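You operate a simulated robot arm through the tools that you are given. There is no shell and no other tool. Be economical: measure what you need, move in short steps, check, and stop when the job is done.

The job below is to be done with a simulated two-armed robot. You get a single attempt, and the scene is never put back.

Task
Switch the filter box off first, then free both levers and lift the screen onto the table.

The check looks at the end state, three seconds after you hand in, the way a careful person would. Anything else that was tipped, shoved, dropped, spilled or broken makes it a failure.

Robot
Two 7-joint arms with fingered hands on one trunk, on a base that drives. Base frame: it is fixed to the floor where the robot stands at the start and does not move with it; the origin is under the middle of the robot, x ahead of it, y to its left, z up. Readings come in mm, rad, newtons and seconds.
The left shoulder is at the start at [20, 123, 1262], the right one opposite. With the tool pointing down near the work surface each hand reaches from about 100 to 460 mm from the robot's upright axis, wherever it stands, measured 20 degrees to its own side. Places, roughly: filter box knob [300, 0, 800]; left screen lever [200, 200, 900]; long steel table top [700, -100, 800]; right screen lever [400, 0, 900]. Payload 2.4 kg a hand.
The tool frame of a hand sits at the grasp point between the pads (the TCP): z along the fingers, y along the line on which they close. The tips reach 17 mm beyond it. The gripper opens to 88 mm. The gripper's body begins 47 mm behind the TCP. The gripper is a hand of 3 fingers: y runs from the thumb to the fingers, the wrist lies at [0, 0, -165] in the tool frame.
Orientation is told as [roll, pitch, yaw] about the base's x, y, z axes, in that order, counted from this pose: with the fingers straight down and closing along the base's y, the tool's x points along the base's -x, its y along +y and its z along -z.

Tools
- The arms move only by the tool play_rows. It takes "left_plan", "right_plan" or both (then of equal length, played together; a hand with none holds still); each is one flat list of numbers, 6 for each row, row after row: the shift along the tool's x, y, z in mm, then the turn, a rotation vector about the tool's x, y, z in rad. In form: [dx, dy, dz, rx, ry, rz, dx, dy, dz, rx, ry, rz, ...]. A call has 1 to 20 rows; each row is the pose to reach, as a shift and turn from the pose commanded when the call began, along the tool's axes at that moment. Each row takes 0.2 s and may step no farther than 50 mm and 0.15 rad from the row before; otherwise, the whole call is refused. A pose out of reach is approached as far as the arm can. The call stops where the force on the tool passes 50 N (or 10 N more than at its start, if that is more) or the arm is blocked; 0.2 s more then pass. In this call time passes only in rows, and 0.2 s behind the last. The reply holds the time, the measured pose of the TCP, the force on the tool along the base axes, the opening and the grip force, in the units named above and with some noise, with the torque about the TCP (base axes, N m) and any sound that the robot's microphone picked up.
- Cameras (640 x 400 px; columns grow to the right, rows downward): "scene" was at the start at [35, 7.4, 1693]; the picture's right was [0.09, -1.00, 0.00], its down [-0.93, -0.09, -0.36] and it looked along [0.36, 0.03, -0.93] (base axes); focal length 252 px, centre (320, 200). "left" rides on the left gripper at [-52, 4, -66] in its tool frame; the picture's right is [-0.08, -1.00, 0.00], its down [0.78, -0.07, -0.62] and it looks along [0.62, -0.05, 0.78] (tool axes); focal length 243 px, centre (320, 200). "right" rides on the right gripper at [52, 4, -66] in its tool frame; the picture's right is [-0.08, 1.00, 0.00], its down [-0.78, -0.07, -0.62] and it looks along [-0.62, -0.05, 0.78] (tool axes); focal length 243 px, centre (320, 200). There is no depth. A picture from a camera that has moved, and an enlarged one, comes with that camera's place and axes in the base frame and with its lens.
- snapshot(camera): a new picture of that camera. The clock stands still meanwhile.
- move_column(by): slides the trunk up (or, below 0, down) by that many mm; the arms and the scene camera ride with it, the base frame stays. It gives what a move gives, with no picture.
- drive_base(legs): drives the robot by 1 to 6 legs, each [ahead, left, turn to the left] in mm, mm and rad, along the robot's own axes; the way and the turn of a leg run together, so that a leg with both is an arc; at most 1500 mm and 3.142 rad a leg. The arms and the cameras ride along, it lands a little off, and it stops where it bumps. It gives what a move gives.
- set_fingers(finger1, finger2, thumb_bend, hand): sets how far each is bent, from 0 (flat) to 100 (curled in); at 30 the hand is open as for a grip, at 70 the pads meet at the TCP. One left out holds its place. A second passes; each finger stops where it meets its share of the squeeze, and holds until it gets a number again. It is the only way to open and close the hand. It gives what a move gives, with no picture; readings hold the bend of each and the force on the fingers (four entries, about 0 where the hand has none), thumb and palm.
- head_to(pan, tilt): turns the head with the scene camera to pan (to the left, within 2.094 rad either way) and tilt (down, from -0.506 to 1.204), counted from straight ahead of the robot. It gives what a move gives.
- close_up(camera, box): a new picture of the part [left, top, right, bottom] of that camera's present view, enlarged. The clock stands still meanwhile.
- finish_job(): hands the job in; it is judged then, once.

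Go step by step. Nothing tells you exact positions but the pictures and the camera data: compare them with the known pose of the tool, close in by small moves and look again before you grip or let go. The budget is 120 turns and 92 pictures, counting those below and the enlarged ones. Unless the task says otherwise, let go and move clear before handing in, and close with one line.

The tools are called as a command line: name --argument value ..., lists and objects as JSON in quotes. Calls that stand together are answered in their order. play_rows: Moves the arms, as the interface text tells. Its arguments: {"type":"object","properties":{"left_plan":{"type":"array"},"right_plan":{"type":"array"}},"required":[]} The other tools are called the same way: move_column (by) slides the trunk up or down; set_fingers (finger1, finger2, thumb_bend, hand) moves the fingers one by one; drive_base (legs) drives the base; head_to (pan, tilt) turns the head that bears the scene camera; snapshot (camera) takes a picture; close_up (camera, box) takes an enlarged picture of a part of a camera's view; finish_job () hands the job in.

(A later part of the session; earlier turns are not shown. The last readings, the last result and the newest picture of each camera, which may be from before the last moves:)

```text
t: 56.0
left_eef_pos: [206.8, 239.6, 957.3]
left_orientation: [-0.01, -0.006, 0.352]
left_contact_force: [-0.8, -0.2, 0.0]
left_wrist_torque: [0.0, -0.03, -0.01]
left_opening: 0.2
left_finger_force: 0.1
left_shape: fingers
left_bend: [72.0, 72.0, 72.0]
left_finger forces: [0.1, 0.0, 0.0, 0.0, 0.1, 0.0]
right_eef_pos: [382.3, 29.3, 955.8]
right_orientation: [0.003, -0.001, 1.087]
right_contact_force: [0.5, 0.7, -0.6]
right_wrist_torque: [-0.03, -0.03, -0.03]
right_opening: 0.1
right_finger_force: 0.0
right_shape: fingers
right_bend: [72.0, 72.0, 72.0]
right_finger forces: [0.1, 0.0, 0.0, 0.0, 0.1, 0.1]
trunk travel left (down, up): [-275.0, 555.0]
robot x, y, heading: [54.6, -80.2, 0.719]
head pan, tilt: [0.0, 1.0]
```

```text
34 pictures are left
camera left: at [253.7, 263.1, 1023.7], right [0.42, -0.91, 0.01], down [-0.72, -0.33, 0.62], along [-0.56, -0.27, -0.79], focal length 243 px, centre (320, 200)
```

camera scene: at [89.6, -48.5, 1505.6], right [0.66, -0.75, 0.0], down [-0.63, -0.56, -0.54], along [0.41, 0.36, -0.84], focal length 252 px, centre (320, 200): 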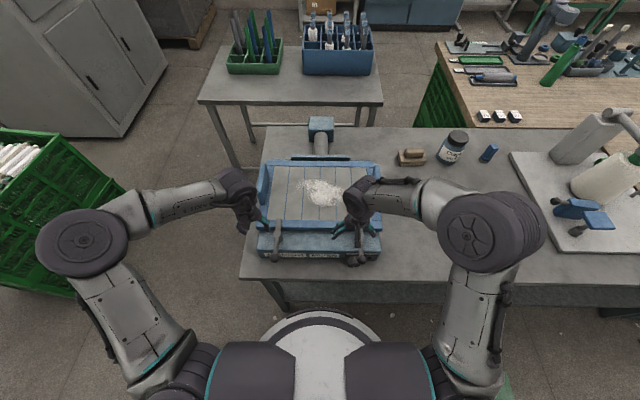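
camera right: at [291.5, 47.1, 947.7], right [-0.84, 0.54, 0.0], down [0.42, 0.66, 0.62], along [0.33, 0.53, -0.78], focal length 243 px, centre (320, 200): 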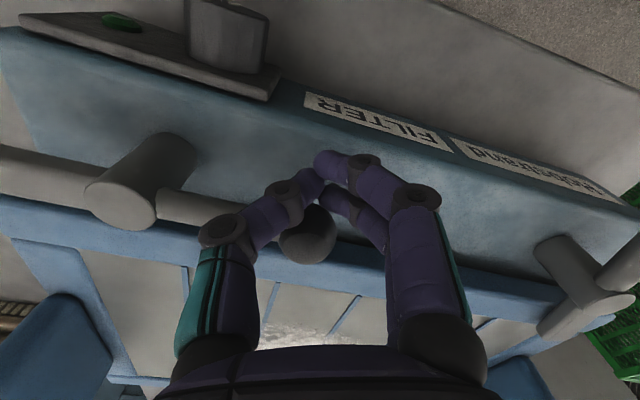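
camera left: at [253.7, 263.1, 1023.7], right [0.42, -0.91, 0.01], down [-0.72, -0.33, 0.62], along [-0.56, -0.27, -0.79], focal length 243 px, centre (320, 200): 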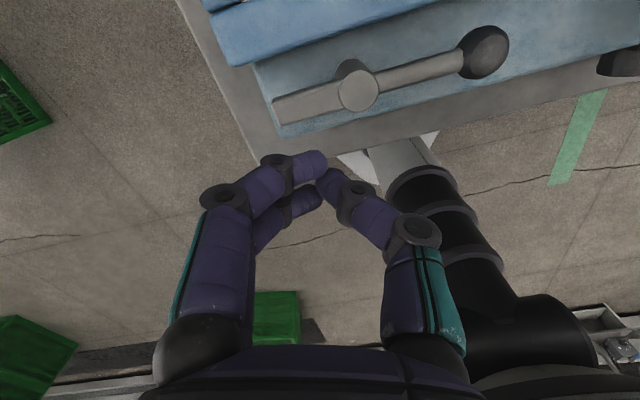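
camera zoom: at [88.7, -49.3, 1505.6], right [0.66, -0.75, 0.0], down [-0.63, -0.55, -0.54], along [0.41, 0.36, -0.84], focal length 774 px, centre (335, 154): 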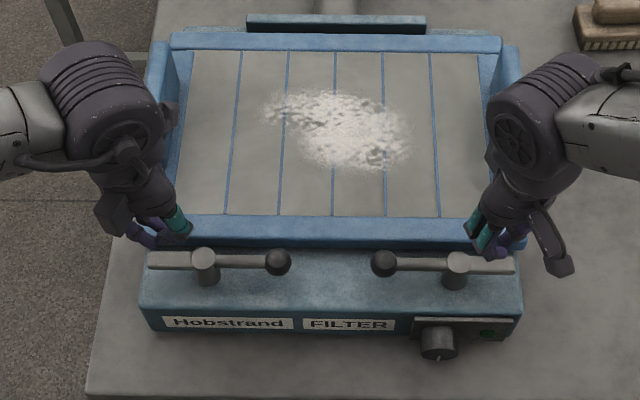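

Box and powder are unchanged and both levers are clear of the frame. Next I'll raise the trunk 100 mm and bring open hands above the two end handles for a look.

move_column --by 100

play_rows --right_plan '[-36, -23, 0, 0, 0, 0.097, -71, -46, 0, 0, 0, 0.194, -107, -69, 0, 0, 0, 0.29, -142, -92, 0, 0, 0, 0.387]' --left_plan '[-36, 23, 0, 0, 0, -0.087, -71, 46, 0, 0, 0, -0.174, -107, 70, 0, 0, 0, -0.26, -142, 93, 0, 0, 0, -0.348]'

set_fingers --hand "right" --finger1 30 --finger2 30 --thumb_bend 30

set_fingers --hand "left" --finger1 30 --finger2 30 --thumb_bend 30

snapshot --camera "right"

snapshot --camera "left"

close_up --camera "scene" --box '[230, 130, 400, 280]'

```text
t: 57.3
left_eef_pos: [208.2, 240.0, 1058.6]
left_orientation: [-0.01, -0.009, 0.349]
left_contact_force: [0.2, -0.3, 0.4]
left_wrist_torque: [0.01, 0.01, 0.0]
left_opening: 0.0
left_finger_force: 0.1
left_shape: fingers
left_bend: [72.0, 72.0, 72.0]
left_finger forces: [0.0, 0.1, 0.1, 0.1, 0.1, 0.1]
right_eef_pos: [383.3, 29.8, 1055.6]
right_orientation: [0.004, -0.001, 1.089]
right_contact_force: [0.3, -0.1, 0.6]
right_wrist_torque: [-0.05, -0.03, 0.03]
right_opening: 0.0
right_finger_force: 0.0
right_shape: fingers
right_bend: [72.0, 72.0, 72.0]
right_finger forces: [0.1, 0.0, 0.0, 0.1, 0.0, 0.0]
trunk travel left (down, up): [-375.0, 455.0]
robot x, y, heading: [52.1, -86.4, 0.717]
head pan, tilt: [0.0, 1.0]
```

```text
t: 58.3
left_eef_pos: [296.6, 362.7, 1056.3]
left_orientation: [-0.013, 0.0, 0.693]
left_contact_force: [-0.5, 0.8, -0.3]
left_wrist_torque: [0.03, -0.02, 0.02]
left_opening: 0.2
left_finger_force: 0.2
left_shape: fingers
left_bend: [72.0, 72.0, 72.0]
left_finger forces: [0.1, 0.1, 0.0, 0.0, 0.0, 0.0]
left hand out of reach, approached as far as the arm can: row 4
right_eef_pos: [521.3, 105.5, 1056.6]
right_orientation: [0.006, 0.002, 0.703]
right_contact_force: [0.3, -0.4, 0.7]
right_wrist_torque: [0.0, 0.04, -0.05]
right_opening: 0.0
right_finger_force: 0.0
right_shape: fingers
right_bend: [72.0, 72.0, 72.0]
right_finger forces: [0.0, 0.1, 0.1, 0.0, 0.1, 0.0]
right hand out of reach, approached as far as the arm can: row 4
trunk travel left (down, up): [-375.0, 455.0]
robot x, y, heading: [51.8, -84.8, 0.714]
head pan, tilt: [0.0, 1.0]
```

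```text
t: 59.3
left_eef_pos: [296.1, 362.7, 1057.8]
left_orientation: [-0.013, -0.004, 0.697]
left_contact_force: [0.3, -0.3, 0.0]
left_wrist_torque: [-0.03, 0.02, -0.02]
left_opening: 0.0
left_finger_force: 0.1
left_shape: fingers
left_bend: [72.0, 72.0, 72.0]
left_finger forces: [0.1, 0.1, 0.0, 0.0, 0.0, 0.0]
right_eef_pos: [523.5, 105.4, 1059.5]
right_orientation: [0.007, 0.002, 0.701]
right_contact_force: [-0.2, 0.1, 0.4]
right_wrist_torque: [-0.01, 0.02, -0.01]
right_opening: 84.3
right_finger_force: 0.2
right_shape: fingers
right_bend: [30.0, 30.0, 30.0]
right_finger forces: [0.0, 0.1, 0.1, 0.0, 0.0, 0.0]
trunk travel left (down, up): [-375.0, 455.0]
robot x, y, heading: [55.5, -85.0, 0.719]
head pan, tilt: [0.0, 1.0]
```

```text
t: 60.3
left_eef_pos: [297.8, 362.7, 1056.8]
left_orientation: [-0.013, -0.003, 0.699]
left_contact_force: [0.7, -0.3, -0.4]
left_wrist_torque: [0.01, 0.0, 0.01]
left_opening: 84.2
left_finger_force: 0.1
left_shape: fingers
left_bend: [30.0, 30.0, 30.0]
left_finger forces: [0.0, 0.0, 0.1, 0.0, 0.0, 0.1]
right_eef_pos: [523.3, 104.5, 1058.3]
right_orientation: [0.004, 0.001, 0.702]
right_contact_force: [0.5, 0.2, -0.2]
right_wrist_torque: [-0.02, 0.03, 0.01]
right_opening: 84.1
right_finger_force: 0.1
right_shape: fingers
right_bend: [30.0, 30.0, 30.0]
right_finger forces: [0.1, 0.0, 0.0, 0.0, 0.1, 0.0]
trunk travel left (down, up): [-375.0, 455.0]
robot x, y, heading: [50.1, -83.3, 0.717]
head pan, tilt: [0.0, 1.0]
```

```text
33 pictures are left
camera right: at [480.8, 74.5, 1124.5], right [-0.58, 0.82, 0.01], down [0.64, 0.45, 0.62], along [0.5, 0.36, -0.78], focal length 243 px, centre (320, 200)
```

right: 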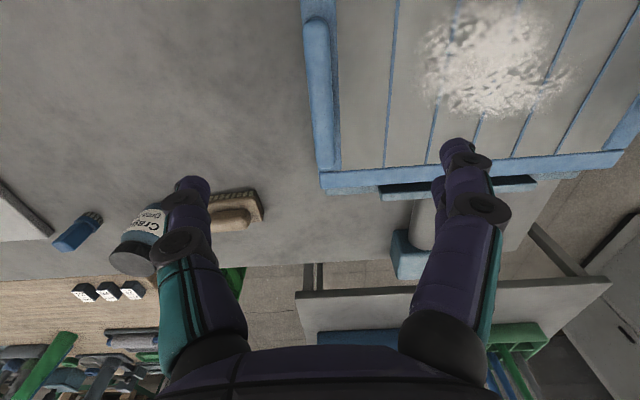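

```text
32 pictures are left
camera left: at [332.9, 401.3, 1122.9], right [0.71, -0.71, 0.01], down [-0.56, -0.55, 0.62], along [-0.43, -0.44, -0.78], focal length 243 px, centre (320, 200)
```

left: 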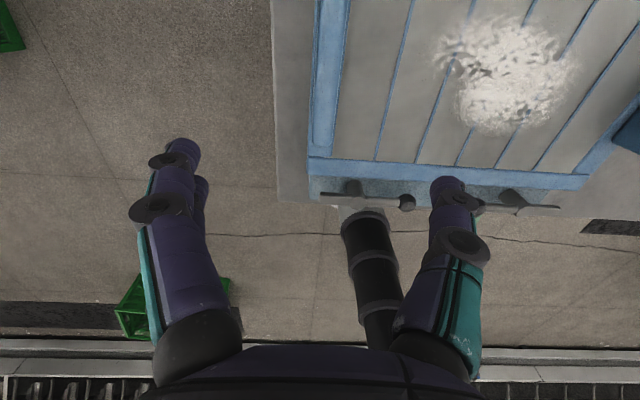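

```text
2.67 times, centred on (315, 205) of scene
camera zoom: at [89.2, -49.4, 1605.6], right [0.66, -0.75, 0.0], down [-0.63, -0.55, -0.54], along [0.41, 0.36, -0.84], focal length 671 px, centre (333, 187)
```

zoom: 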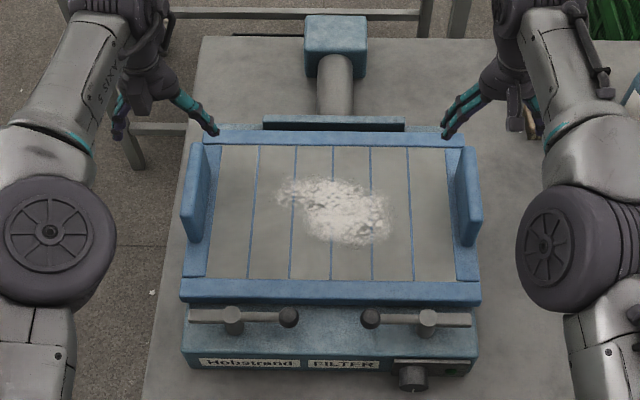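

Both hands are beyond the handles' height with full reach used up; I need sharper views of the handles to fix their tops.

close_up --camera "left" --box '[260, 0, 420, 200]'

close_up --camera "right" --box '[260, 0, 420, 200]'

close_up --camera "scene" --box '[265, 160, 375, 245]'

```text
2.00 times, centred on (340, 100) of left
camera zoom: at [332.9, 401.3, 1122.9], right [0.71, -0.71, 0.01], down [-0.56, -0.55, 0.62], along [-0.43, -0.44, -0.78], focal length 485 px, centre (280, 400)
```

zoom: 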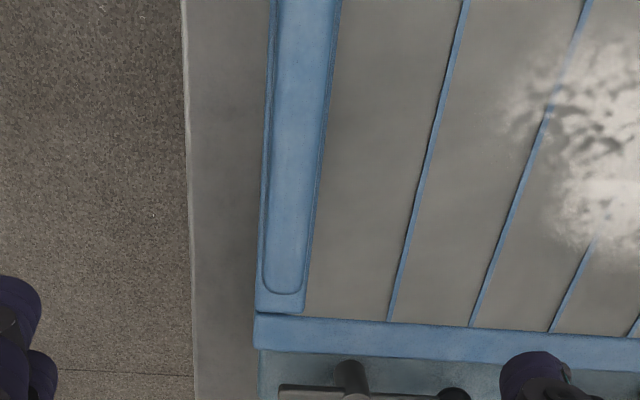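

```text
2.00 times, centred on (340, 100) of right
camera zoom: at [480.8, 74.5, 1124.5], right [-0.58, 0.82, 0.01], down [0.64, 0.45, 0.62], along [0.5, 0.36, -0.78], focal length 485 px, centre (280, 400)
```

zoom: 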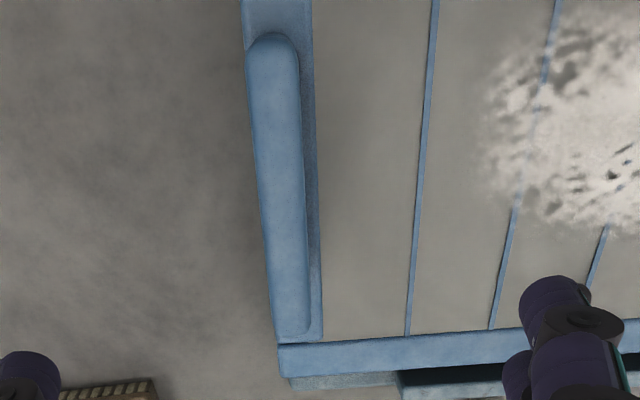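

```text
4.71 times, centred on (320, 202) of scene
camera zoom: at [89.2, -49.4, 1605.6], right [0.66, -0.75, 0.0], down [-0.63, -0.55, -0.54], along [0.41, 0.36, -0.84], focal length 1184 px, centre (320, 188)
```

zoom: 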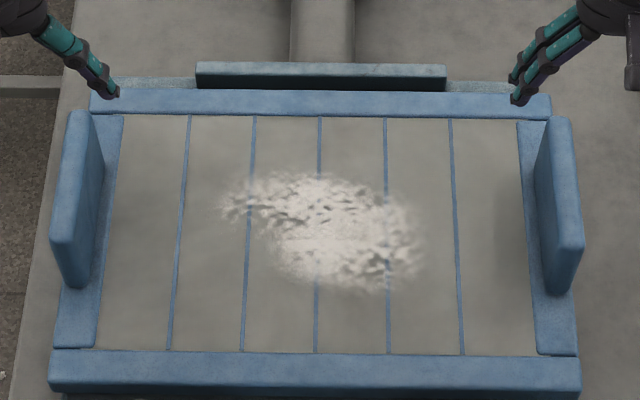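

I place the handles as vertical plates about 18 mm thick and 100 mm long, from z 885 to 947: the right one at (n 465, e 263), the left at (n 475, e -74). I'll lower the trunk 60 mm and tilt the hands slightly forward to gain reach, then check again above them.

move_column --by -60

play_rows --right_plan '[-1, 1, 0, 0, -0.125, 0, -3, 3, 0, 0, -0.25, 0]' --left_plan '[-6, -1, 0, 0, -0.125, 0, -12, -3, 0, 0, -0.25, 0]'

snapshot --camera "right"

snapshot --camera "left"

close_up --camera "scene" --box '[250, 130, 390, 250]'

```text
t: 61.3
left_eef_pos: [297.1, 362.4, 997.5]
left_orientation: [-0.012, -0.004, 0.699]
left_contact_force: [0.1, 1.1, 0.1]
left_wrist_torque: [-0.03, 0.03, 0.03]
left_opening: 84.2
left_finger_force: 0.0
left_shape: fingers
left_bend: [30.0, 30.0, 30.0]
left_finger forces: [0.0, 0.0, 0.0, 0.1, 0.1, 0.0]
right_eef_pos: [522.6, 103.6, 998.6]
right_orientation: [0.005, 0.0, 0.701]
right_contact_force: [-0.2, 0.5, -0.5]
right_wrist_torque: [0.0, 0.01, -0.01]
right_opening: 84.1
right_finger_force: 0.1
right_shape: fingers
right_bend: [30.0, 30.0, 30.0]
right_finger forces: [0.0, 0.1, 0.0, 0.0, 0.0, 0.1]
trunk travel left (down, up): [-315.0, 515.0]
robot x, y, heading: [52.5, -88.7, 0.717]
head pan, tilt: [0.0, 1.0]
```

```text
t: 61.9
left_eef_pos: [308.6, 367.5, 998.0]
left_orientation: [-0.012, -0.256, 0.702]
left_contact_force: [-0.1, 0.3, 0.2]
left_wrist_torque: [0.0, 0.0, -0.01]
left_opening: 83.9
left_finger_force: 0.0
left_shape: fingers
left_bend: [30.0, 30.0, 30.0]
left_finger forces: [0.0, 0.1, 0.0, 0.0, 0.0, 0.0]
right_eef_pos: [522.8, 108.9, 998.2]
right_orientation: [0.007, -0.254, 0.699]
right_contact_force: [-0.6, -0.7, 0.4]
right_wrist_torque: [-0.04, -0.01, -0.01]
right_opening: 84.5
right_finger_force: 0.1
right_shape: fingers
right_bend: [30.0, 30.0, 30.0]
right_finger forces: [0.0, 0.0, 0.0, 0.0, 0.1, 0.0]
trunk travel left (down, up): [-315.0, 515.0]
robot x, y, heading: [53.7, -84.7, 0.722]
head pan, tilt: [0.0, 1.0]
```

```text
27 pictures are left
camera right: at [469.9, 69.1, 1049.6], right [-0.58, 0.81, 0.03], down [0.5, 0.33, 0.8], along [0.64, 0.48, -0.6], focal length 243 px, centre (320, 200)
```

right: 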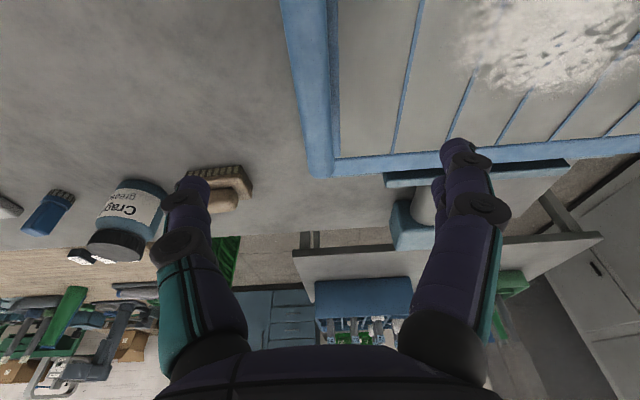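

```text
26 pictures are left
camera left: at [330.2, 395.0, 1074.6], right [0.7, -0.71, 0.03], down [-0.66, -0.63, 0.4], along [-0.27, -0.31, -0.91], focal length 243 px, centre (320, 200)
```

left: 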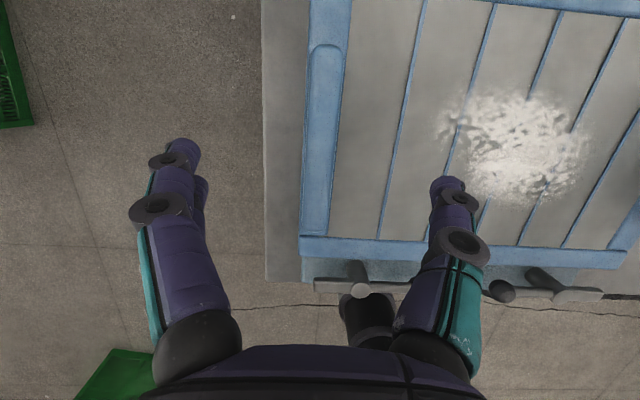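

```text
3.33 times, centred on (320, 190) of scene
camera zoom: at [88.8, -49.4, 1545.6], right [0.66, -0.75, 0.0], down [-0.63, -0.55, -0.54], along [0.41, 0.36, -0.84], focal length 838 px, centre (320, 233)
```

zoom: 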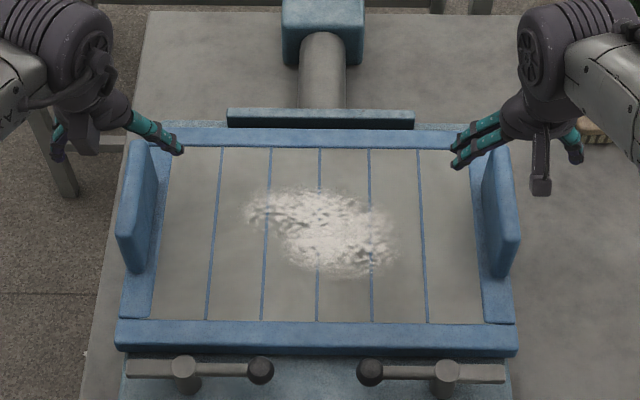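

The left handle is confirmed at (n 478, e -74) and the right at about (n 465, e 262). Both hands are aligned, so I'll lower them vertically around the plates.

play_rows --right_plan '[5, 0, 20, 0, 0, 0, 10, 0, 40, 0, 0, 0, 15, 0, 60, 0, 0, 0, 20.3, 0, 79.5, 0, 0, 0]' --left_plan '[5, 0, 20, 0, 0, 0, 10, 0, 40, 0, 0, 0, 15, 0, 60, 0, 0, 0, 20.3, 0, 79.5, 0, 0, 0]'

snapshot --camera "left"

close_up --camera "scene" --box '[250, 130, 390, 250]'

```text
t: 62.9
left_eef_pos: [308.6, 368.0, 913.7]
left_orientation: [-0.011, -0.253, 0.702]
left_contact_force: [0.0, -0.1, 0.5]
left_wrist_torque: [0.05, 0.01, 0.02]
left_opening: 84.3
left_finger_force: 0.0
left_shape: fingers
left_bend: [30.0, 30.0, 30.0]
left_finger forces: [0.0, 0.1, 0.0, 0.0, 0.1, 0.0]
right_eef_pos: [521.6, 110.2, 914.5]
right_orientation: [0.006, -0.25, 0.699]
right_contact_force: [0.1, 1.0, -0.1]
right_wrist_torque: [0.02, 0.01, 0.01]
right_opening: 84.5
right_finger_force: 0.0
right_shape: fingers
right_bend: [30.0, 30.0, 30.0]
right_finger forces: [0.1, 0.1, 0.1, 0.1, 0.0, 0.0]
trunk travel left (down, up): [-315.0, 515.0]
robot x, y, heading: [52.8, -85.4, 0.722]
head pan, tilt: [0.0, 1.0]
```

```text
24 pictures are left
camera left: at [331.4, 395.1, 990.4], right [0.7, -0.71, 0.03], down [-0.66, -0.63, 0.41], along [-0.27, -0.31, -0.91], focal length 243 px, centre (320, 200)
```

left: 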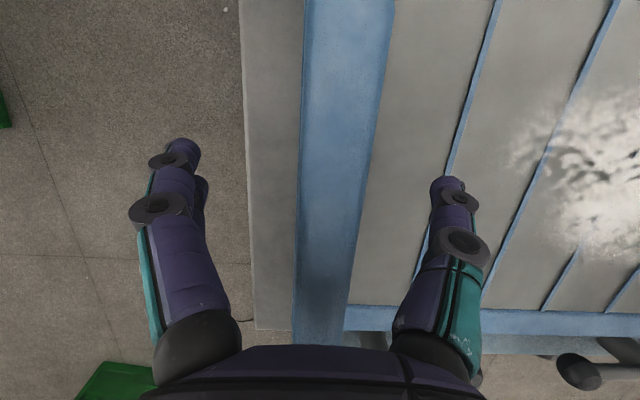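

```text
3.33 times, centred on (320, 190) of scene
camera zoom: at [89.3, -49.2, 1545.6], right [0.66, -0.75, 0.0], down [-0.63, -0.55, -0.54], along [0.41, 0.36, -0.84], focal length 838 px, centre (320, 233)
```

zoom: 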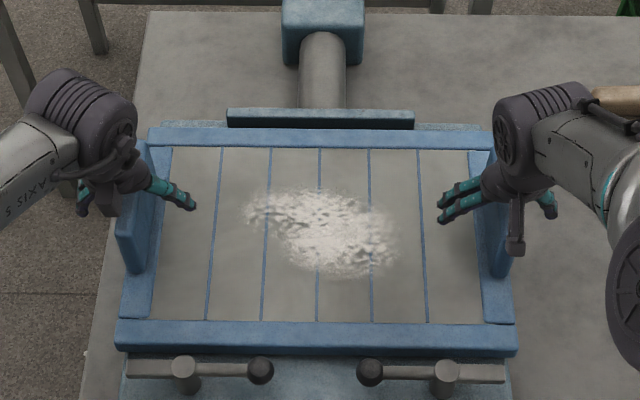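

Both hands straddle the plates with no contact. Closing gently on each, then firming up.

set_fingers --hand "left" --finger1 62 --finger2 62 --thumb_bend 62

set_fingers --hand "right" --finger1 62 --finger2 62 --thumb_bend 62

set_fingers --hand "left" --finger1 90 --finger2 90 --thumb_bend 90

set_fingers --hand "right" --finger1 90 --finger2 90 --thumb_bend 90

close_up --camera "scene" --box '[250, 130, 390, 250]'

```text
t: 63.9
left_eef_pos: [307.9, 367.5, 914.5]
left_orientation: [-0.012, -0.253, 0.7]
left_contact_force: [-0.6, -0.2, 0.1]
left_wrist_torque: [-0.01, 0.01, -0.01]
left_opening: 15.4
left_finger_force: 0.2
left_shape: fingers
left_bend: [62.0, 62.0, 61.0]
left_finger forces: [0.0, 0.0, 0.1, 0.1, 0.7, 0.1]
right_eef_pos: [522.2, 109.1, 914.8]
right_orientation: [0.005, -0.25, 0.699]
right_contact_force: [-0.6, 0.6, -0.5]
right_wrist_torque: [0.0, 0.0, 0.03]
right_opening: 84.2
right_finger_force: 0.1
right_shape: fingers
right_bend: [30.0, 30.0, 30.0]
right_finger forces: [0.0, 0.0, 0.0, 0.0, 0.0, 0.0]
trunk travel left (down, up): [-315.0, 515.0]
robot x, y, heading: [52.4, -86.4, 0.719]
head pan, tilt: [0.0, 1.0]
```

```text
t: 64.9
left_eef_pos: [309.0, 366.4, 913.9]
left_orientation: [-0.01, -0.254, 0.702]
left_contact_force: [1.0, -1.2, 0.0]
left_wrist_torque: [-0.01, -0.01, -0.04]
left_opening: 15.4
left_finger_force: 0.1
left_shape: fingers
left_bend: [62.0, 62.0, 61.0]
left_finger forces: [0.1, 0.0, 0.1, 0.0, 0.6, 0.1]
right_eef_pos: [522.5, 110.1, 915.2]
right_orientation: [0.006, -0.251, 0.7]
right_contact_force: [1.3, -1.2, 0.8]
right_wrist_torque: [-0.04, -0.01, 0.03]
right_opening: 16.3
right_finger_force: 0.7
right_shape: fingers
right_bend: [62.0, 62.0, 61.0]
right_finger forces: [0.0, 0.1, 0.0, 0.0, 1.2, 0.1]
trunk travel left (down, up): [-315.0, 515.0]
robot x, y, heading: [49.3, -87.6, 0.715]
head pan, tilt: [0.0, 1.0]
```

```text
t: 65.9
left_eef_pos: [308.4, 368.2, 913.9]
left_orientation: [-0.012, -0.253, 0.702]
left_contact_force: [-0.1, -0.4, 0.3]
left_wrist_torque: [-0.08, -0.05, 0.01]
left_opening: 9.6
left_finger_force: 20.0
left_shape: fingers
left_bend: [75.0, 75.0, 67.0]
left_finger forces: [10.4, 10.4, 0.1, 0.0, 20.6, 0.0]
right_eef_pos: [522.8, 109.4, 916.0]
right_orientation: [0.006, -0.249, 0.7]
right_contact_force: [1.3, -1.9, -0.9]
right_wrist_torque: [-0.03, -0.03, -0.03]
right_opening: 16.1
right_finger_force: 1.0
right_shape: fingers
right_bend: [62.0, 62.0, 61.0]
right_finger forces: [0.1, 0.1, 0.0, 0.0, 1.4, 0.0]
trunk travel left (down, up): [-315.0, 515.0]
robot x, y, heading: [54.4, -82.1, 0.72]
head pan, tilt: [0.0, 1.0]
```

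```text
t: 66.9
left_eef_pos: [309.4, 368.7, 912.9]
left_orientation: [-0.013, -0.251, 0.702]
left_contact_force: [-1.0, 1.0, -3.6]
left_wrist_torque: [-0.07, -0.06, 0.01]
left_opening: 9.7
left_finger_force: 20.5
left_shape: fingers
left_bend: [75.0, 75.0, 68.0]
left_finger forces: [10.8, 10.6, 0.1, 0.0, 20.1, 0.0]
right_eef_pos: [522.7, 109.2, 915.3]
right_orientation: [0.005, -0.248, 0.7]
right_contact_force: [0.4, -1.0, -0.6]
right_wrist_torque: [-0.1, -0.09, -0.04]
right_opening: 9.6
right_finger_force: 20.8
right_shape: fingers
right_bend: [75.0, 75.0, 67.0]
right_finger forces: [10.0, 10.0, 0.0, 0.0, 21.4, 0.1]
trunk travel left (down, up): [-315.0, 515.0]
robot x, y, heading: [54.9, -84.6, 0.721]
head pan, tilt: [0.0, 1.0]
```

```text
3.33 times, centred on (320, 190) of scene
camera zoom: at [89.7, -48.8, 1545.6], right [0.66, -0.75, 0.0], down [-0.63, -0.56, -0.54], along [0.41, 0.36, -0.84], focal length 838 px, centre (320, 233)
```

zoom: 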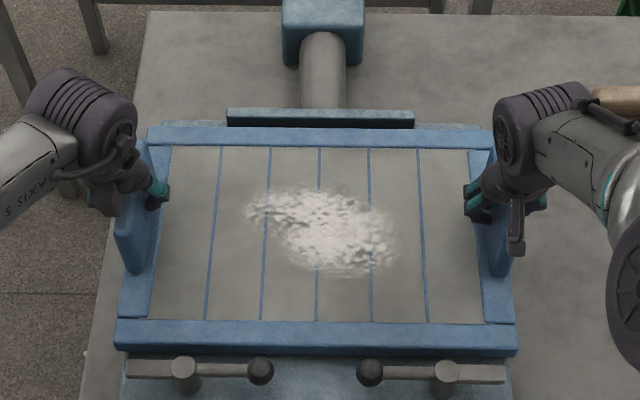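

Both plates are held at about 20 N. I'll test-lift 25 mm with the trunk.

move_column --by 25

close_up --camera "scene" --box '[250, 130, 390, 250]'

```text
t: 67.6
left_eef_pos: [308.7, 368.1, 938.9]
left_orientation: [-0.011, -0.253, 0.703]
left_contact_force: [-0.2, 0.7, -2.8]
left_wrist_torque: [-0.06, -0.05, -0.01]
left_opening: 9.5
left_finger_force: 21.1
left_shape: fingers
left_bend: [75.0, 75.0, 68.0]
left_finger forces: [10.7, 10.7, 0.1, 0.0, 20.2, 0.0]
right_eef_pos: [523.9, 110.4, 940.5]
right_orientation: [0.004, -0.249, 0.7]
right_contact_force: [0.6, -0.5, -3.8]
right_wrist_torque: [-0.11, -0.05, -0.04]
right_opening: 9.5
right_finger_force: 20.9
right_shape: fingers
right_bend: [75.0, 75.0, 67.0]
right_finger forces: [10.0, 10.0, 0.1, 0.0, 21.3, 0.0]
trunk travel left (down, up): [-340.0, 490.0]
robot x, y, heading: [54.2, -88.8, 0.723]
head pan, tilt: [0.0, 1.0]
```

```text
3.33 times, centred on (320, 190) of scene
camera zoom: at [89.9, -48.7, 1570.6], right [0.66, -0.75, 0.0], down [-0.63, -0.56, -0.54], along [0.41, 0.36, -0.84], focal length 838 px, centre (320, 233)
```

zoom: 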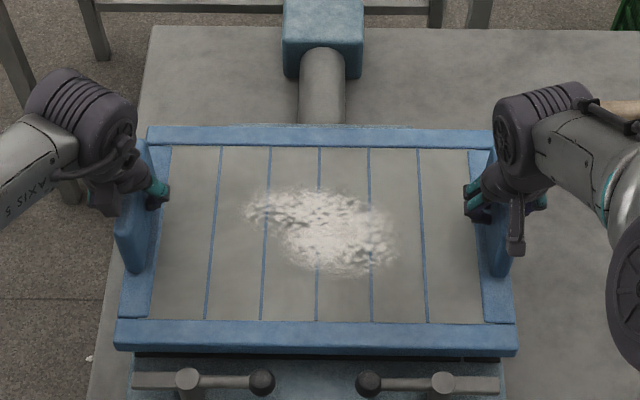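

The screen comes up level and light (about 4 N a hand). I'll raise it another 75 mm and drive 440 mm to the right over the bare part of the table.

move_column --by 75

drive_base --legs '[[-7, -220, 0], [-8, -220, 0]]'

snapshot --camera "scene"

```text
t: 68.8
left_eef_pos: [309.5, 368.5, 1012.6]
left_orientation: [-0.014, -0.251, 0.702]
left_contact_force: [0.1, 0.8, -3.0]
left_wrist_torque: [-0.05, -0.02, -0.03]
left_opening: 9.5
left_finger_force: 20.9
left_shape: fingers
left_bend: [75.0, 75.0, 68.0]
left_finger forces: [10.8, 10.7, 0.0, 0.0, 20.3, 0.0]
right_eef_pos: [522.8, 109.9, 1014.2]
right_orientation: [0.005, -0.249, 0.701]
right_contact_force: [0.6, -0.4, -4.3]
right_wrist_torque: [-0.11, -0.09, 0.01]
right_opening: 9.7
right_finger_force: 20.9
right_shape: fingers
right_bend: [75.0, 75.0, 67.0]
right_finger forces: [10.0, 10.1, 0.1, 0.0, 21.2, 0.1]
trunk travel left (down, up): [-415.0, 415.0]
robot x, y, heading: [49.1, -84.9, 0.717]
head pan, tilt: [0.0, 1.0]
```

```text
t: 71.7
left_eef_pos: [587.8, 29.0, 1013.6]
left_orientation: [-0.012, -0.253, 0.706]
left_contact_force: [-1.0, 0.9, -4.4]
left_wrist_torque: [-0.01, -0.03, -0.01]
left_opening: 9.5
left_finger_force: 20.6
left_shape: fingers
left_bend: [75.0, 75.0, 68.0]
left_finger forces: [10.7, 10.7, 0.0, 0.0, 20.2, 0.1]
right_eef_pos: [801.7, -228.3, 1014.0]
right_orientation: [0.007, -0.25, 0.705]
right_contact_force: [1.1, -1.8, -4.0]
right_wrist_torque: [-0.09, -0.08, -0.03]
right_opening: 9.8
right_finger_force: 20.1
right_shape: fingers
right_bend: [76.0, 76.0, 67.0]
right_finger forces: [10.0, 10.0, 0.0, 0.0, 21.3, 0.1]
trunk travel left (down, up): [-415.0, 415.0]
robot x, y, heading: [327.4, -423.6, 0.722]
head pan, tilt: [0.0, 1.0]
```

```text
20 pictures are left
camera scene: at [369.8, -389.2, 1645.6], right [0.66, -0.75, 0.0], down [-0.63, -0.56, -0.54], along [0.4, 0.36, -0.84], focal length 252 px, centre (320, 200)
```

scene: 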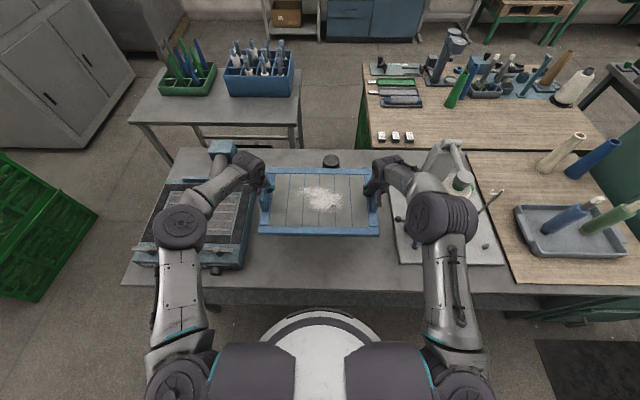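

The screen hangs over the bare table between the box and the white board, clear of the brush and bottle behind it. Lowering in stages and watching the force.

move_column --by -145

snapshot --camera "scene"

snapshot --camera "left"

```text
t: 73.4
left_eef_pos: [587.7, 30.4, 870.3]
left_orientation: [-0.011, -0.253, 0.705]
left_contact_force: [-1.2, 2.0, -2.8]
left_wrist_torque: [-0.04, -0.07, -0.04]
left_opening: 9.3
left_finger_force: 21.3
left_shape: fingers
left_bend: [75.0, 75.0, 68.0]
left_finger forces: [10.9, 10.9, 0.1, 0.0, 20.5, 0.1]
right_eef_pos: [800.4, -226.8, 868.9]
right_orientation: [0.005, -0.249, 0.705]
right_contact_force: [1.0, -0.5, -5.2]
right_wrist_torque: [-0.09, -0.08, -0.05]
right_opening: 9.8
right_finger_force: 20.2
right_shape: fingers
right_bend: [76.0, 76.0, 67.0]
right_finger forces: [9.9, 10.0, 0.0, 0.0, 21.3, 0.0]
trunk travel left (down, up): [-270.0, 560.0]
robot x, y, heading: [327.6, -424.7, 0.722]
head pan, tilt: [0.0, 1.0]
```

```text
19 pictures are left
camera scene: at [368.6, -388.1, 1500.7], right [0.66, -0.75, 0.0], down [-0.63, -0.56, -0.54], along [0.4, 0.36, -0.84], focal length 252 px, centre (320, 200)
```

scene: 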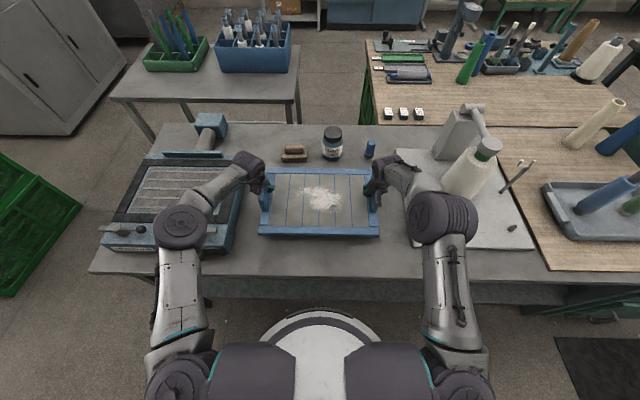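

```text
18 pictures are left
camera left: at [608.8, 57.2, 945.4], right [0.71, -0.71, 0.03], down [-0.66, -0.64, 0.41], along [-0.27, -0.31, -0.91], focal length 243 px, centre (320, 200)
```

left: 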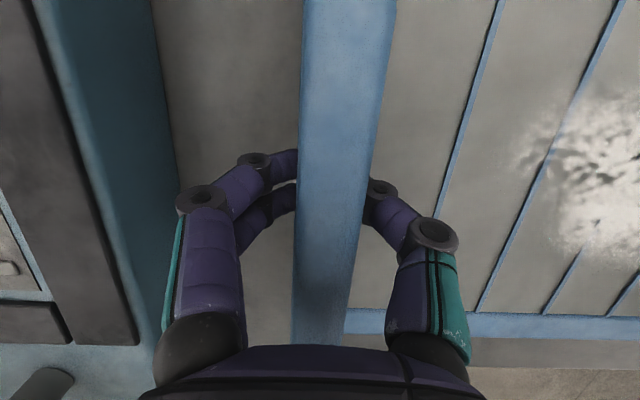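

Good clearance all around; the left fingers have about 35 mm to the box side, so I'll only part-open them later. Lowering further.

move_column --by -18

move_column --by -6

close_up --camera "scene" --box '[240, 140, 400, 270]'

```text
t: 74.1
left_eef_pos: [586.8, 30.7, 850.0]
left_orientation: [-0.011, -0.254, 0.705]
left_contact_force: [-1.5, 0.7, -3.4]
left_wrist_torque: [-0.05, -0.03, -0.01]
left_opening: 9.5
left_finger_force: 20.8
left_shape: fingers
left_bend: [75.0, 75.0, 68.0]
left_finger forces: [10.8, 10.7, 0.0, 0.0, 20.4, 0.0]
right_eef_pos: [801.5, -227.6, 852.1]
right_orientation: [0.005, -0.249, 0.704]
right_contact_force: [0.9, -1.0, -4.5]
right_wrist_torque: [-0.12, -0.08, -0.02]
right_opening: 9.7
right_finger_force: 20.6
right_shape: fingers
right_bend: [76.0, 76.0, 67.0]
right_finger forces: [9.9, 10.1, 0.1, 0.0, 21.3, 0.0]
trunk travel left (down, up): [-252.0, 578.0]
robot x, y, heading: [331.0, -426.1, 0.728]
head pan, tilt: [0.0, 1.0]
```

```text
t: 74.6
left_eef_pos: [585.9, 30.7, 844.3]
left_orientation: [-0.012, -0.251, 0.705]
left_contact_force: [-0.8, 0.9, -3.0]
left_wrist_torque: [-0.06, -0.03, 0.02]
left_opening: 9.2
left_finger_force: 21.1
left_shape: fingers
left_bend: [75.0, 75.0, 68.0]
left_finger forces: [10.9, 10.9, 0.0, 0.0, 20.5, 0.0]
right_eef_pos: [801.3, -227.9, 846.1]
right_orientation: [0.005, -0.25, 0.706]
right_contact_force: [0.6, -0.8, -4.8]
right_wrist_torque: [-0.1, -0.07, -0.04]
right_opening: 9.9
right_finger_force: 21.2
right_shape: fingers
right_bend: [76.0, 76.0, 67.0]
right_finger forces: [10.1, 10.0, 0.1, 0.0, 21.3, 0.0]
trunk travel left (down, up): [-246.0, 584.0]
robot x, y, heading: [331.6, -425.6, 0.725]
head pan, tilt: [0.0, 1.0]
```

```text
3.08 times, centred on (320, 205) of scene
camera zoom: at [368.6, -388.1, 1476.6], right [0.66, -0.75, 0.0], down [-0.63, -0.56, -0.54], along [0.4, 0.36, -0.84], focal length 774 px, centre (320, 185)
```

zoom: 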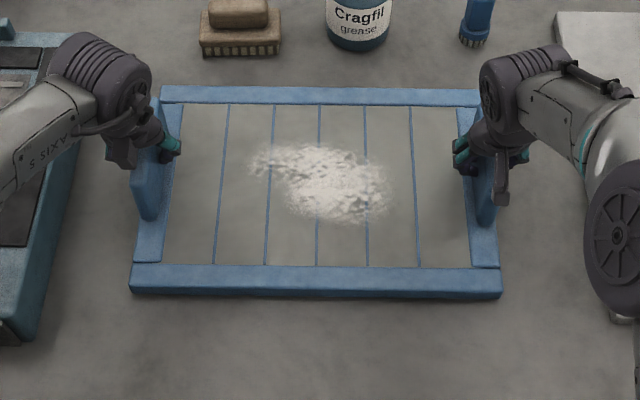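

Not touching yet: the forces are unchanged. Continuing in small steps.

move_column --by -5

move_column --by -4

move_column --by -3

```text
t: 75.2
left_eef_pos: [587.4, 29.7, 840.3]
left_orientation: [-0.012, -0.254, 0.705]
left_contact_force: [0.9, 1.4, 1.6]
left_wrist_torque: [-0.07, -0.06, 0.01]
left_opening: 9.4
left_finger_force: 21.7
left_shape: fingers
left_bend: [75.0, 75.0, 68.0]
left_finger forces: [11.3, 11.3, 0.1, 0.0, 21.4, 0.0]
right_eef_pos: [801.1, -226.4, 842.4]
right_orientation: [0.006, -0.251, 0.706]
right_contact_force: [0.9, 0.8, 1.5]
right_wrist_torque: [-0.14, -0.1, -0.03]
right_opening: 9.6
right_finger_force: 22.3
right_shape: fingers
right_bend: [76.0, 76.0, 67.0]
right_finger forces: [10.7, 10.7, 0.0, 0.0, 22.1, 0.0]
trunk travel left (down, up): [-241.0, 589.0]
robot x, y, heading: [332.5, -422.9, 0.724]
head pan, tilt: [0.0, 1.0]
```

```text
t: 75.7
left_eef_pos: [585.6, 29.8, 838.1]
left_orientation: [-0.014, -0.258, 0.707]
left_contact_force: [3.8, 4.5, 18.1]
left_wrist_torque: [-0.01, -0.15, -0.01]
left_opening: 9.5
left_finger_force: 25.2
left_shape: fingers
left_bend: [77.0, 77.0, 70.0]
left_finger forces: [12.8, 12.9, 0.1, 0.0, 24.0, 0.1]
right_eef_pos: [801.0, -228.3, 838.3]
right_orientation: [0.006, -0.255, 0.705]
right_contact_force: [3.9, 2.9, 16.0]
right_wrist_torque: [-0.09, -0.19, -0.02]
right_opening: 9.2
right_finger_force: 24.8
right_shape: fingers
right_bend: [78.0, 77.0, 69.0]
right_finger forces: [12.2, 12.2, 0.0, 0.0, 24.9, 0.1]
trunk travel left (down, up): [-237.0, 593.0]
robot x, y, heading: [329.6, -424.8, 0.727]
head pan, tilt: [0.0, 1.0]
```

```text
t: 76.2
left_eef_pos: [585.0, 28.7, 836.6]
left_orientation: [-0.013, -0.261, 0.707]
left_contact_force: [7.5, 9.2, 31.3]
left_wrist_torque: [-0.01, -0.22, 0.01]
left_opening: 9.2
left_finger_force: 27.2
left_shape: fingers
left_bend: [78.0, 78.0, 73.0]
left_finger forces: [14.3, 14.4, 0.0, 0.0, 26.8, 0.0]
right_eef_pos: [800.6, -228.1, 835.8]
right_orientation: [0.005, -0.258, 0.706]
right_contact_force: [7.0, 6.1, 29.9]
right_wrist_torque: [-0.1, -0.26, 0.01]
right_opening: 9.3
right_finger_force: 27.7
right_shape: fingers
right_bend: [79.0, 79.0, 72.0]
right_finger forces: [13.7, 13.5, 0.1, 0.0, 27.6, 0.0]
trunk travel left (down, up): [-234.0, 596.0]
robot x, y, heading: [332.7, -422.3, 0.723]
head pan, tilt: [0.0, 1.0]
```

The screen is down on the table, with 30 N now pressing up on the hands. I'll back up 7 mm to take the pressure off, then release both hands partway.

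move_column --by 7

set_fingers --hand "right" --finger1 61 --finger2 61 --thumb_bend 60

set_fingers --hand "left" --finger1 50 --finger2 50 --thumb_bend 50

set_fingers --hand "right" --finger1 48 --finger2 48 --thumb_bend 48

snapshot --camera "left"

snapshot --camera "right"

close_up --camera "scene" --box '[240, 140, 400, 270]'

```text
t: 76.8
left_eef_pos: [585.9, 29.5, 838.7]
left_orientation: [-0.013, -0.25, 0.706]
left_contact_force: [1.4, 1.8, 5.2]
left_wrist_torque: [-0.06, -0.08, -0.04]
left_opening: 9.6
left_finger_force: 22.6
left_shape: fingers
left_bend: [78.0, 78.0, 73.0]
left_finger forces: [11.6, 11.3, 0.0, 0.0, 22.3, 0.0]
right_eef_pos: [799.7, -227.1, 839.0]
right_orientation: [0.006, -0.246, 0.705]
right_contact_force: [3.8, 2.7, 5.6]
right_wrist_torque: [-0.04, -0.13, -0.05]
right_opening: 9.8
right_finger_force: 22.1
right_shape: fingers
right_bend: [78.0, 78.0, 72.0]
right_finger forces: [11.2, 11.3, 0.0, 0.0, 22.6, 0.0]
trunk travel left (down, up): [-241.0, 589.0]
robot x, y, heading: [332.5, -426.5, 0.725]
head pan, tilt: [0.0, 1.0]
```

```text
t: 77.8
left_eef_pos: [586.2, 29.5, 840.0]
left_orientation: [-0.012, -0.253, 0.706]
left_contact_force: [-1.7, -0.9, -2.9]
left_wrist_torque: [-0.1, -0.03, -0.04]
left_opening: 9.6
left_finger_force: 19.9
left_shape: fingers
left_bend: [77.0, 77.0, 72.0]
left_finger forces: [10.5, 10.4, 0.0, 0.1, 20.3, 0.0]
right_eef_pos: [800.7, -228.0, 842.1]
right_orientation: [0.005, -0.248, 0.705]
right_contact_force: [-0.3, -0.7, 0.2]
right_wrist_torque: [0.04, 0.03, 0.05]
right_opening: 17.5
right_finger_force: 0.0
right_shape: fingers
right_bend: [61.0, 61.0, 60.0]
right_finger forces: [0.0, 0.0, 0.0, 0.0, 0.3, 0.0]
trunk travel left (down, up): [-241.0, 589.0]
robot x, y, heading: [332.1, -424.0, 0.727]
head pan, tilt: [0.0, 1.0]
```

```text
t: 78.8
left_eef_pos: [586.1, 28.8, 839.1]
left_orientation: [-0.012, -0.251, 0.706]
left_contact_force: [0.1, 0.4, -0.1]
left_wrist_torque: [-0.04, 0.0, 0.0]
left_opening: 39.6
left_finger_force: 0.0
left_shape: fingers
left_bend: [50.0, 50.0, 50.0]
left_finger forces: [0.0, 0.0, 0.0, 0.0, 0.0, 0.0]
right_eef_pos: [800.5, -226.9, 840.9]
right_orientation: [0.006, -0.25, 0.706]
right_contact_force: [0.0, -1.0, -0.1]
right_wrist_torque: [0.02, -0.01, -0.04]
right_opening: 17.3
right_finger_force: 0.1
right_shape: fingers
right_bend: [61.0, 61.0, 60.0]
right_finger forces: [0.0, 0.1, 0.0, 0.0, 0.3, 0.0]
trunk travel left (down, up): [-241.0, 589.0]
robot x, y, heading: [329.4, -427.3, 0.723]
head pan, tilt: [0.0, 1.0]
```

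```text
t: 79.8
left_eef_pos: [584.5, 30.5, 840.8]
left_orientation: [-0.013, -0.253, 0.705]
left_contact_force: [0.8, 0.5, 0.0]
left_wrist_torque: [0.03, -0.01, 0.03]
left_opening: 39.7
left_finger_force: 0.2
left_shape: fingers
left_bend: [50.0, 50.0, 50.0]
left_finger forces: [0.0, 0.0, 0.1, 0.0, 0.1, 0.0]
right_eef_pos: [800.2, -226.6, 841.3]
right_orientation: [0.005, -0.249, 0.706]
right_contact_force: [-1.2, -0.5, -0.2]
right_wrist_torque: [0.0, 0.02, 0.02]
right_opening: 44.2
right_finger_force: 0.2
right_shape: fingers
right_bend: [48.0, 48.0, 48.0]
right_finger forces: [0.0, 0.0, 0.0, 0.0, 0.0, 0.0]
trunk travel left (down, up): [-241.0, 589.0]
robot x, y, heading: [331.3, -427.2, 0.725]
head pan, tilt: [0.0, 1.0]
```

```text
16 pictures are left
camera left: at [608.5, 56.9, 916.6], right [0.71, -0.71, 0.03], down [-0.66, -0.64, 0.41], along [-0.27, -0.31, -0.91], focal length 243 px, centre (320, 200)
```

left: 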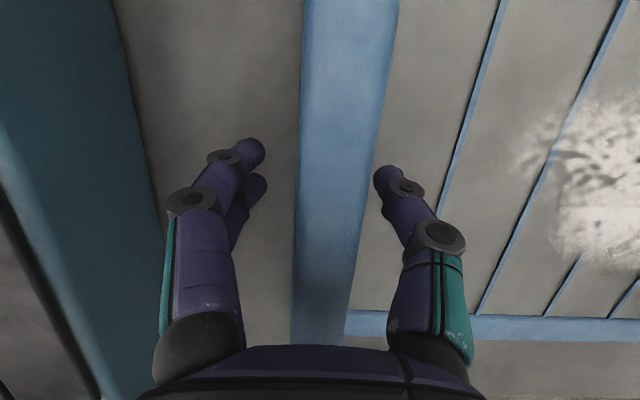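

```text
15 pictures are left
camera right: at [747.5, -267.6, 892.7], right [-0.58, 0.81, 0.03], down [0.5, 0.34, 0.79], along [0.64, 0.48, -0.61], focal length 243 px, centre (320, 200)
```

right: 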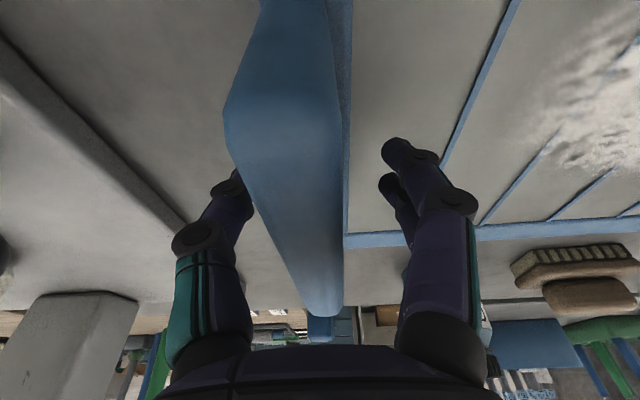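

```text
3.08 times, centred on (320, 205) of scene
camera zoom: at [368.1, -388.6, 1471.6], right [0.66, -0.75, 0.0], down [-0.63, -0.56, -0.54], along [0.4, 0.36, -0.84], focal length 774 px, centre (320, 185)
```

zoom: 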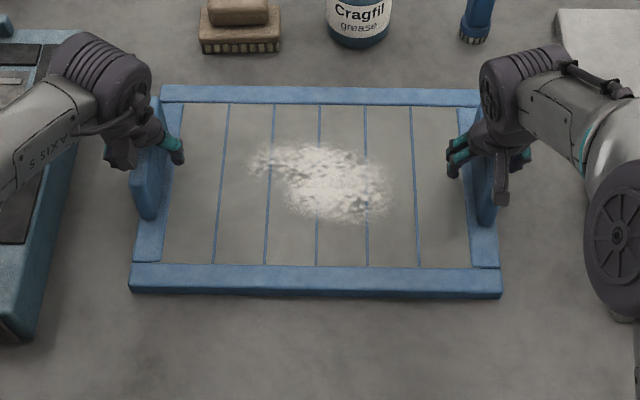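

The screen rests flat on the table and both hands are open around the plates. Raising the trunk straight up to clear.

move_column --by 30

move_column --by 130

drive_base --legs '[[-200, 0, 0]]'

snapshot --camera "scene"

```text
t: 80.5
left_eef_pos: [586.5, 29.8, 870.7]
left_orientation: [-0.012, -0.253, 0.704]
left_contact_force: [0.8, 0.2, -0.1]
left_wrist_torque: [-0.01, 0.03, 0.02]
left_opening: 39.6
left_finger_force: 0.0
left_shape: fingers
left_bend: [50.0, 50.0, 50.0]
left_finger forces: [0.0, 0.0, 0.0, 0.0, 0.0, 0.0]
right_eef_pos: [800.8, -227.6, 870.6]
right_orientation: [0.005, -0.249, 0.705]
right_contact_force: [0.0, -0.5, 0.2]
right_wrist_torque: [-0.01, -0.02, 0.01]
right_opening: 44.1
right_finger_force: 0.0
right_shape: fingers
right_bend: [48.0, 48.0, 48.0]
right_finger forces: [0.1, 0.0, 0.1, 0.0, 0.0, 0.1]
trunk travel left (down, up): [-271.0, 559.0]
robot x, y, heading: [331.8, -422.9, 0.723]
head pan, tilt: [0.0, 1.0]
```

```text
t: 82.1
left_eef_pos: [585.2, 30.0, 1000.7]
left_orientation: [-0.012, -0.253, 0.706]
left_contact_force: [-0.6, 0.6, 0.5]
left_wrist_torque: [-0.02, 0.0, 0.02]
left_opening: 39.3
left_finger_force: 0.0
left_shape: fingers
left_bend: [50.0, 50.0, 50.0]
left_finger forces: [0.1, 0.0, 0.0, 0.1, 0.0, 0.1]
right_eef_pos: [800.9, -228.0, 1000.3]
right_orientation: [0.005, -0.249, 0.705]
right_contact_force: [-0.3, 0.0, 0.4]
right_wrist_torque: [-0.02, 0.02, 0.01]
right_opening: 44.1
right_finger_force: 0.0
right_shape: fingers
right_bend: [48.0, 48.0, 48.0]
right_finger forces: [0.0, 0.0, 0.0, 0.0, 0.1, 0.0]
trunk travel left (down, up): [-401.0, 429.0]
robot x, y, heading: [327.4, -419.5, 0.724]
head pan, tilt: [0.0, 1.0]
```

```text
t: 83.7
left_eef_pos: [435.6, -102.8, 1000.4]
left_orientation: [-0.013, -0.254, 0.707]
left_contact_force: [-0.6, -0.5, 0.2]
left_wrist_torque: [0.01, 0.0, -0.03]
left_opening: 39.6
left_finger_force: 0.0
left_shape: fingers
left_bend: [50.0, 50.0, 50.0]
left_finger forces: [0.0, 0.0, 0.1, 0.0, 0.0, 0.1]
right_eef_pos: [650.6, -359.0, 1000.5]
right_orientation: [0.005, -0.252, 0.705]
right_contact_force: [0.2, 0.1, -0.3]
right_wrist_torque: [0.04, -0.01, 0.02]
right_opening: 44.1
right_finger_force: 0.0
right_shape: fingers
right_bend: [48.0, 48.0, 48.0]
right_finger forces: [0.0, 0.0, 0.0, 0.1, 0.0, 0.0]
trunk travel left (down, up): [-401.0, 429.0]
robot x, y, heading: [182.7, -556.3, 0.723]
head pan, tilt: [0.0, 1.0]
```

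```text
13 pictures are left
camera scene: at [217.6, -521.6, 1631.7], right [0.66, -0.75, 0.0], down [-0.63, -0.56, -0.54], along [0.4, 0.36, -0.84], focal length 252 px, centre (320, 200)
```

scene: 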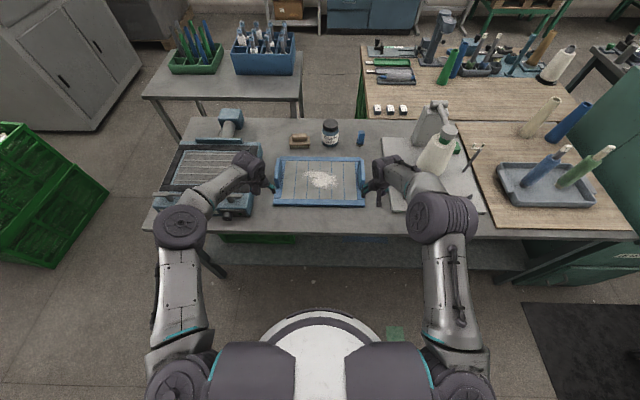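

All is as intended so far; I'll back off a little more for a final check of the box, knob and levers.

drive_base --legs '[[-250, 0, 0]]'

head_to --pan 0.2 --tilt 0.75

snapshot --camera "scene"

```text
t: 85.5
left_eef_pos: [252.7, -268.9, 1000.5]
left_orientation: [-0.013, -0.253, 0.701]
left_contact_force: [0.3, -0.9, 0.1]
left_wrist_torque: [0.04, 0.02, 0.01]
left_opening: 39.6
left_finger_force: 0.0
left_shape: fingers
left_bend: [50.0, 50.0, 50.0]
left_finger forces: [0.0, 0.1, 0.1, 0.0, 0.0, 0.0]
right_eef_pos: [465.5, -527.4, 1001.8]
right_orientation: [0.006, -0.251, 0.698]
right_contact_force: [0.4, 0.7, -0.8]
right_wrist_torque: [0.0, -0.01, 0.0]
right_opening: 44.0
right_finger_force: 0.0
right_shape: fingers
right_bend: [48.0, 48.0, 48.0]
right_finger forces: [0.1, 0.0, 0.0, 0.0, 0.0, 0.1]
trunk travel left (down, up): [-401.0, 429.0]
robot x, y, heading: [-5.4, -719.7, 0.716]
head pan, tilt: [0.0, 1.0]
```

```text
t: 86.3
left_eef_pos: [253.0, -268.2, 999.6]
left_orientation: [-0.013, -0.254, 0.698]
left_contact_force: [-0.1, -0.2, -0.2]
left_wrist_torque: [-0.03, -0.01, 0.0]
left_opening: 39.6
left_finger_force: 0.2
left_shape: fingers
left_bend: [50.0, 50.0, 50.0]
left_finger forces: [0.0, 0.0, 0.1, 0.0, 0.0, 0.0]
right_eef_pos: [465.8, -526.3, 1001.4]
right_orientation: [0.004, -0.248, 0.699]
right_contact_force: [-0.2, 0.3, 0.0]
right_wrist_torque: [0.0, -0.02, 0.01]
right_opening: 44.1
right_finger_force: 0.0
right_shape: fingers
right_bend: [48.0, 48.0, 48.0]
right_finger forces: [0.1, 0.0, 0.0, 0.1, 0.0, 0.0]
trunk travel left (down, up): [-401.0, 429.0]
robot x, y, heading: [-5.0, -721.8, 0.721]
head pan, tilt: [0.201, 0.75]
```

```text
12 pictures are left
camera scene: at [29.9, -665.3, 1650.7], right [0.79, -0.61, 0.0], down [-0.41, -0.54, -0.73], along [0.44, 0.58, -0.68], focal length 252 px, centre (320, 200)
```

scene: 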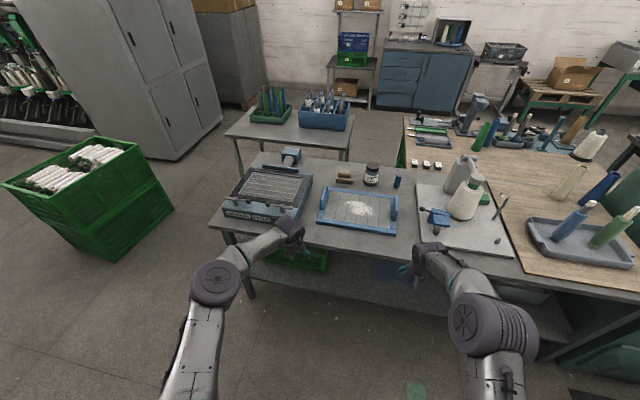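

close_up --camera "scene" --box '[205, 140, 415, 260]'

```text
3.05 times, centred on (310, 200) of scene
camera zoom: at [29.9, -665.3, 1650.7], right [0.79, -0.61, 0.0], down [-0.41, -0.54, -0.73], along [0.44, 0.58, -0.68], focal length 767 px, centre (350, 200)
```

zoom: 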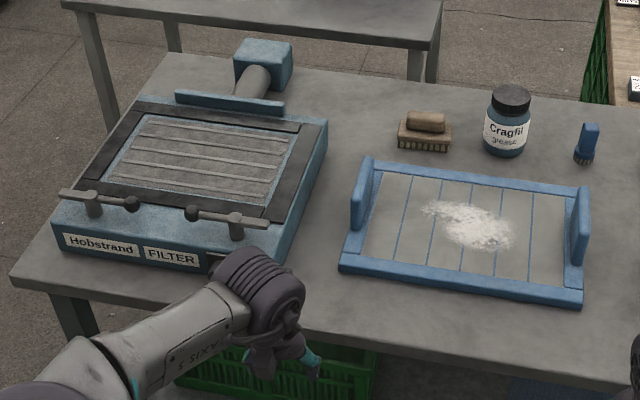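

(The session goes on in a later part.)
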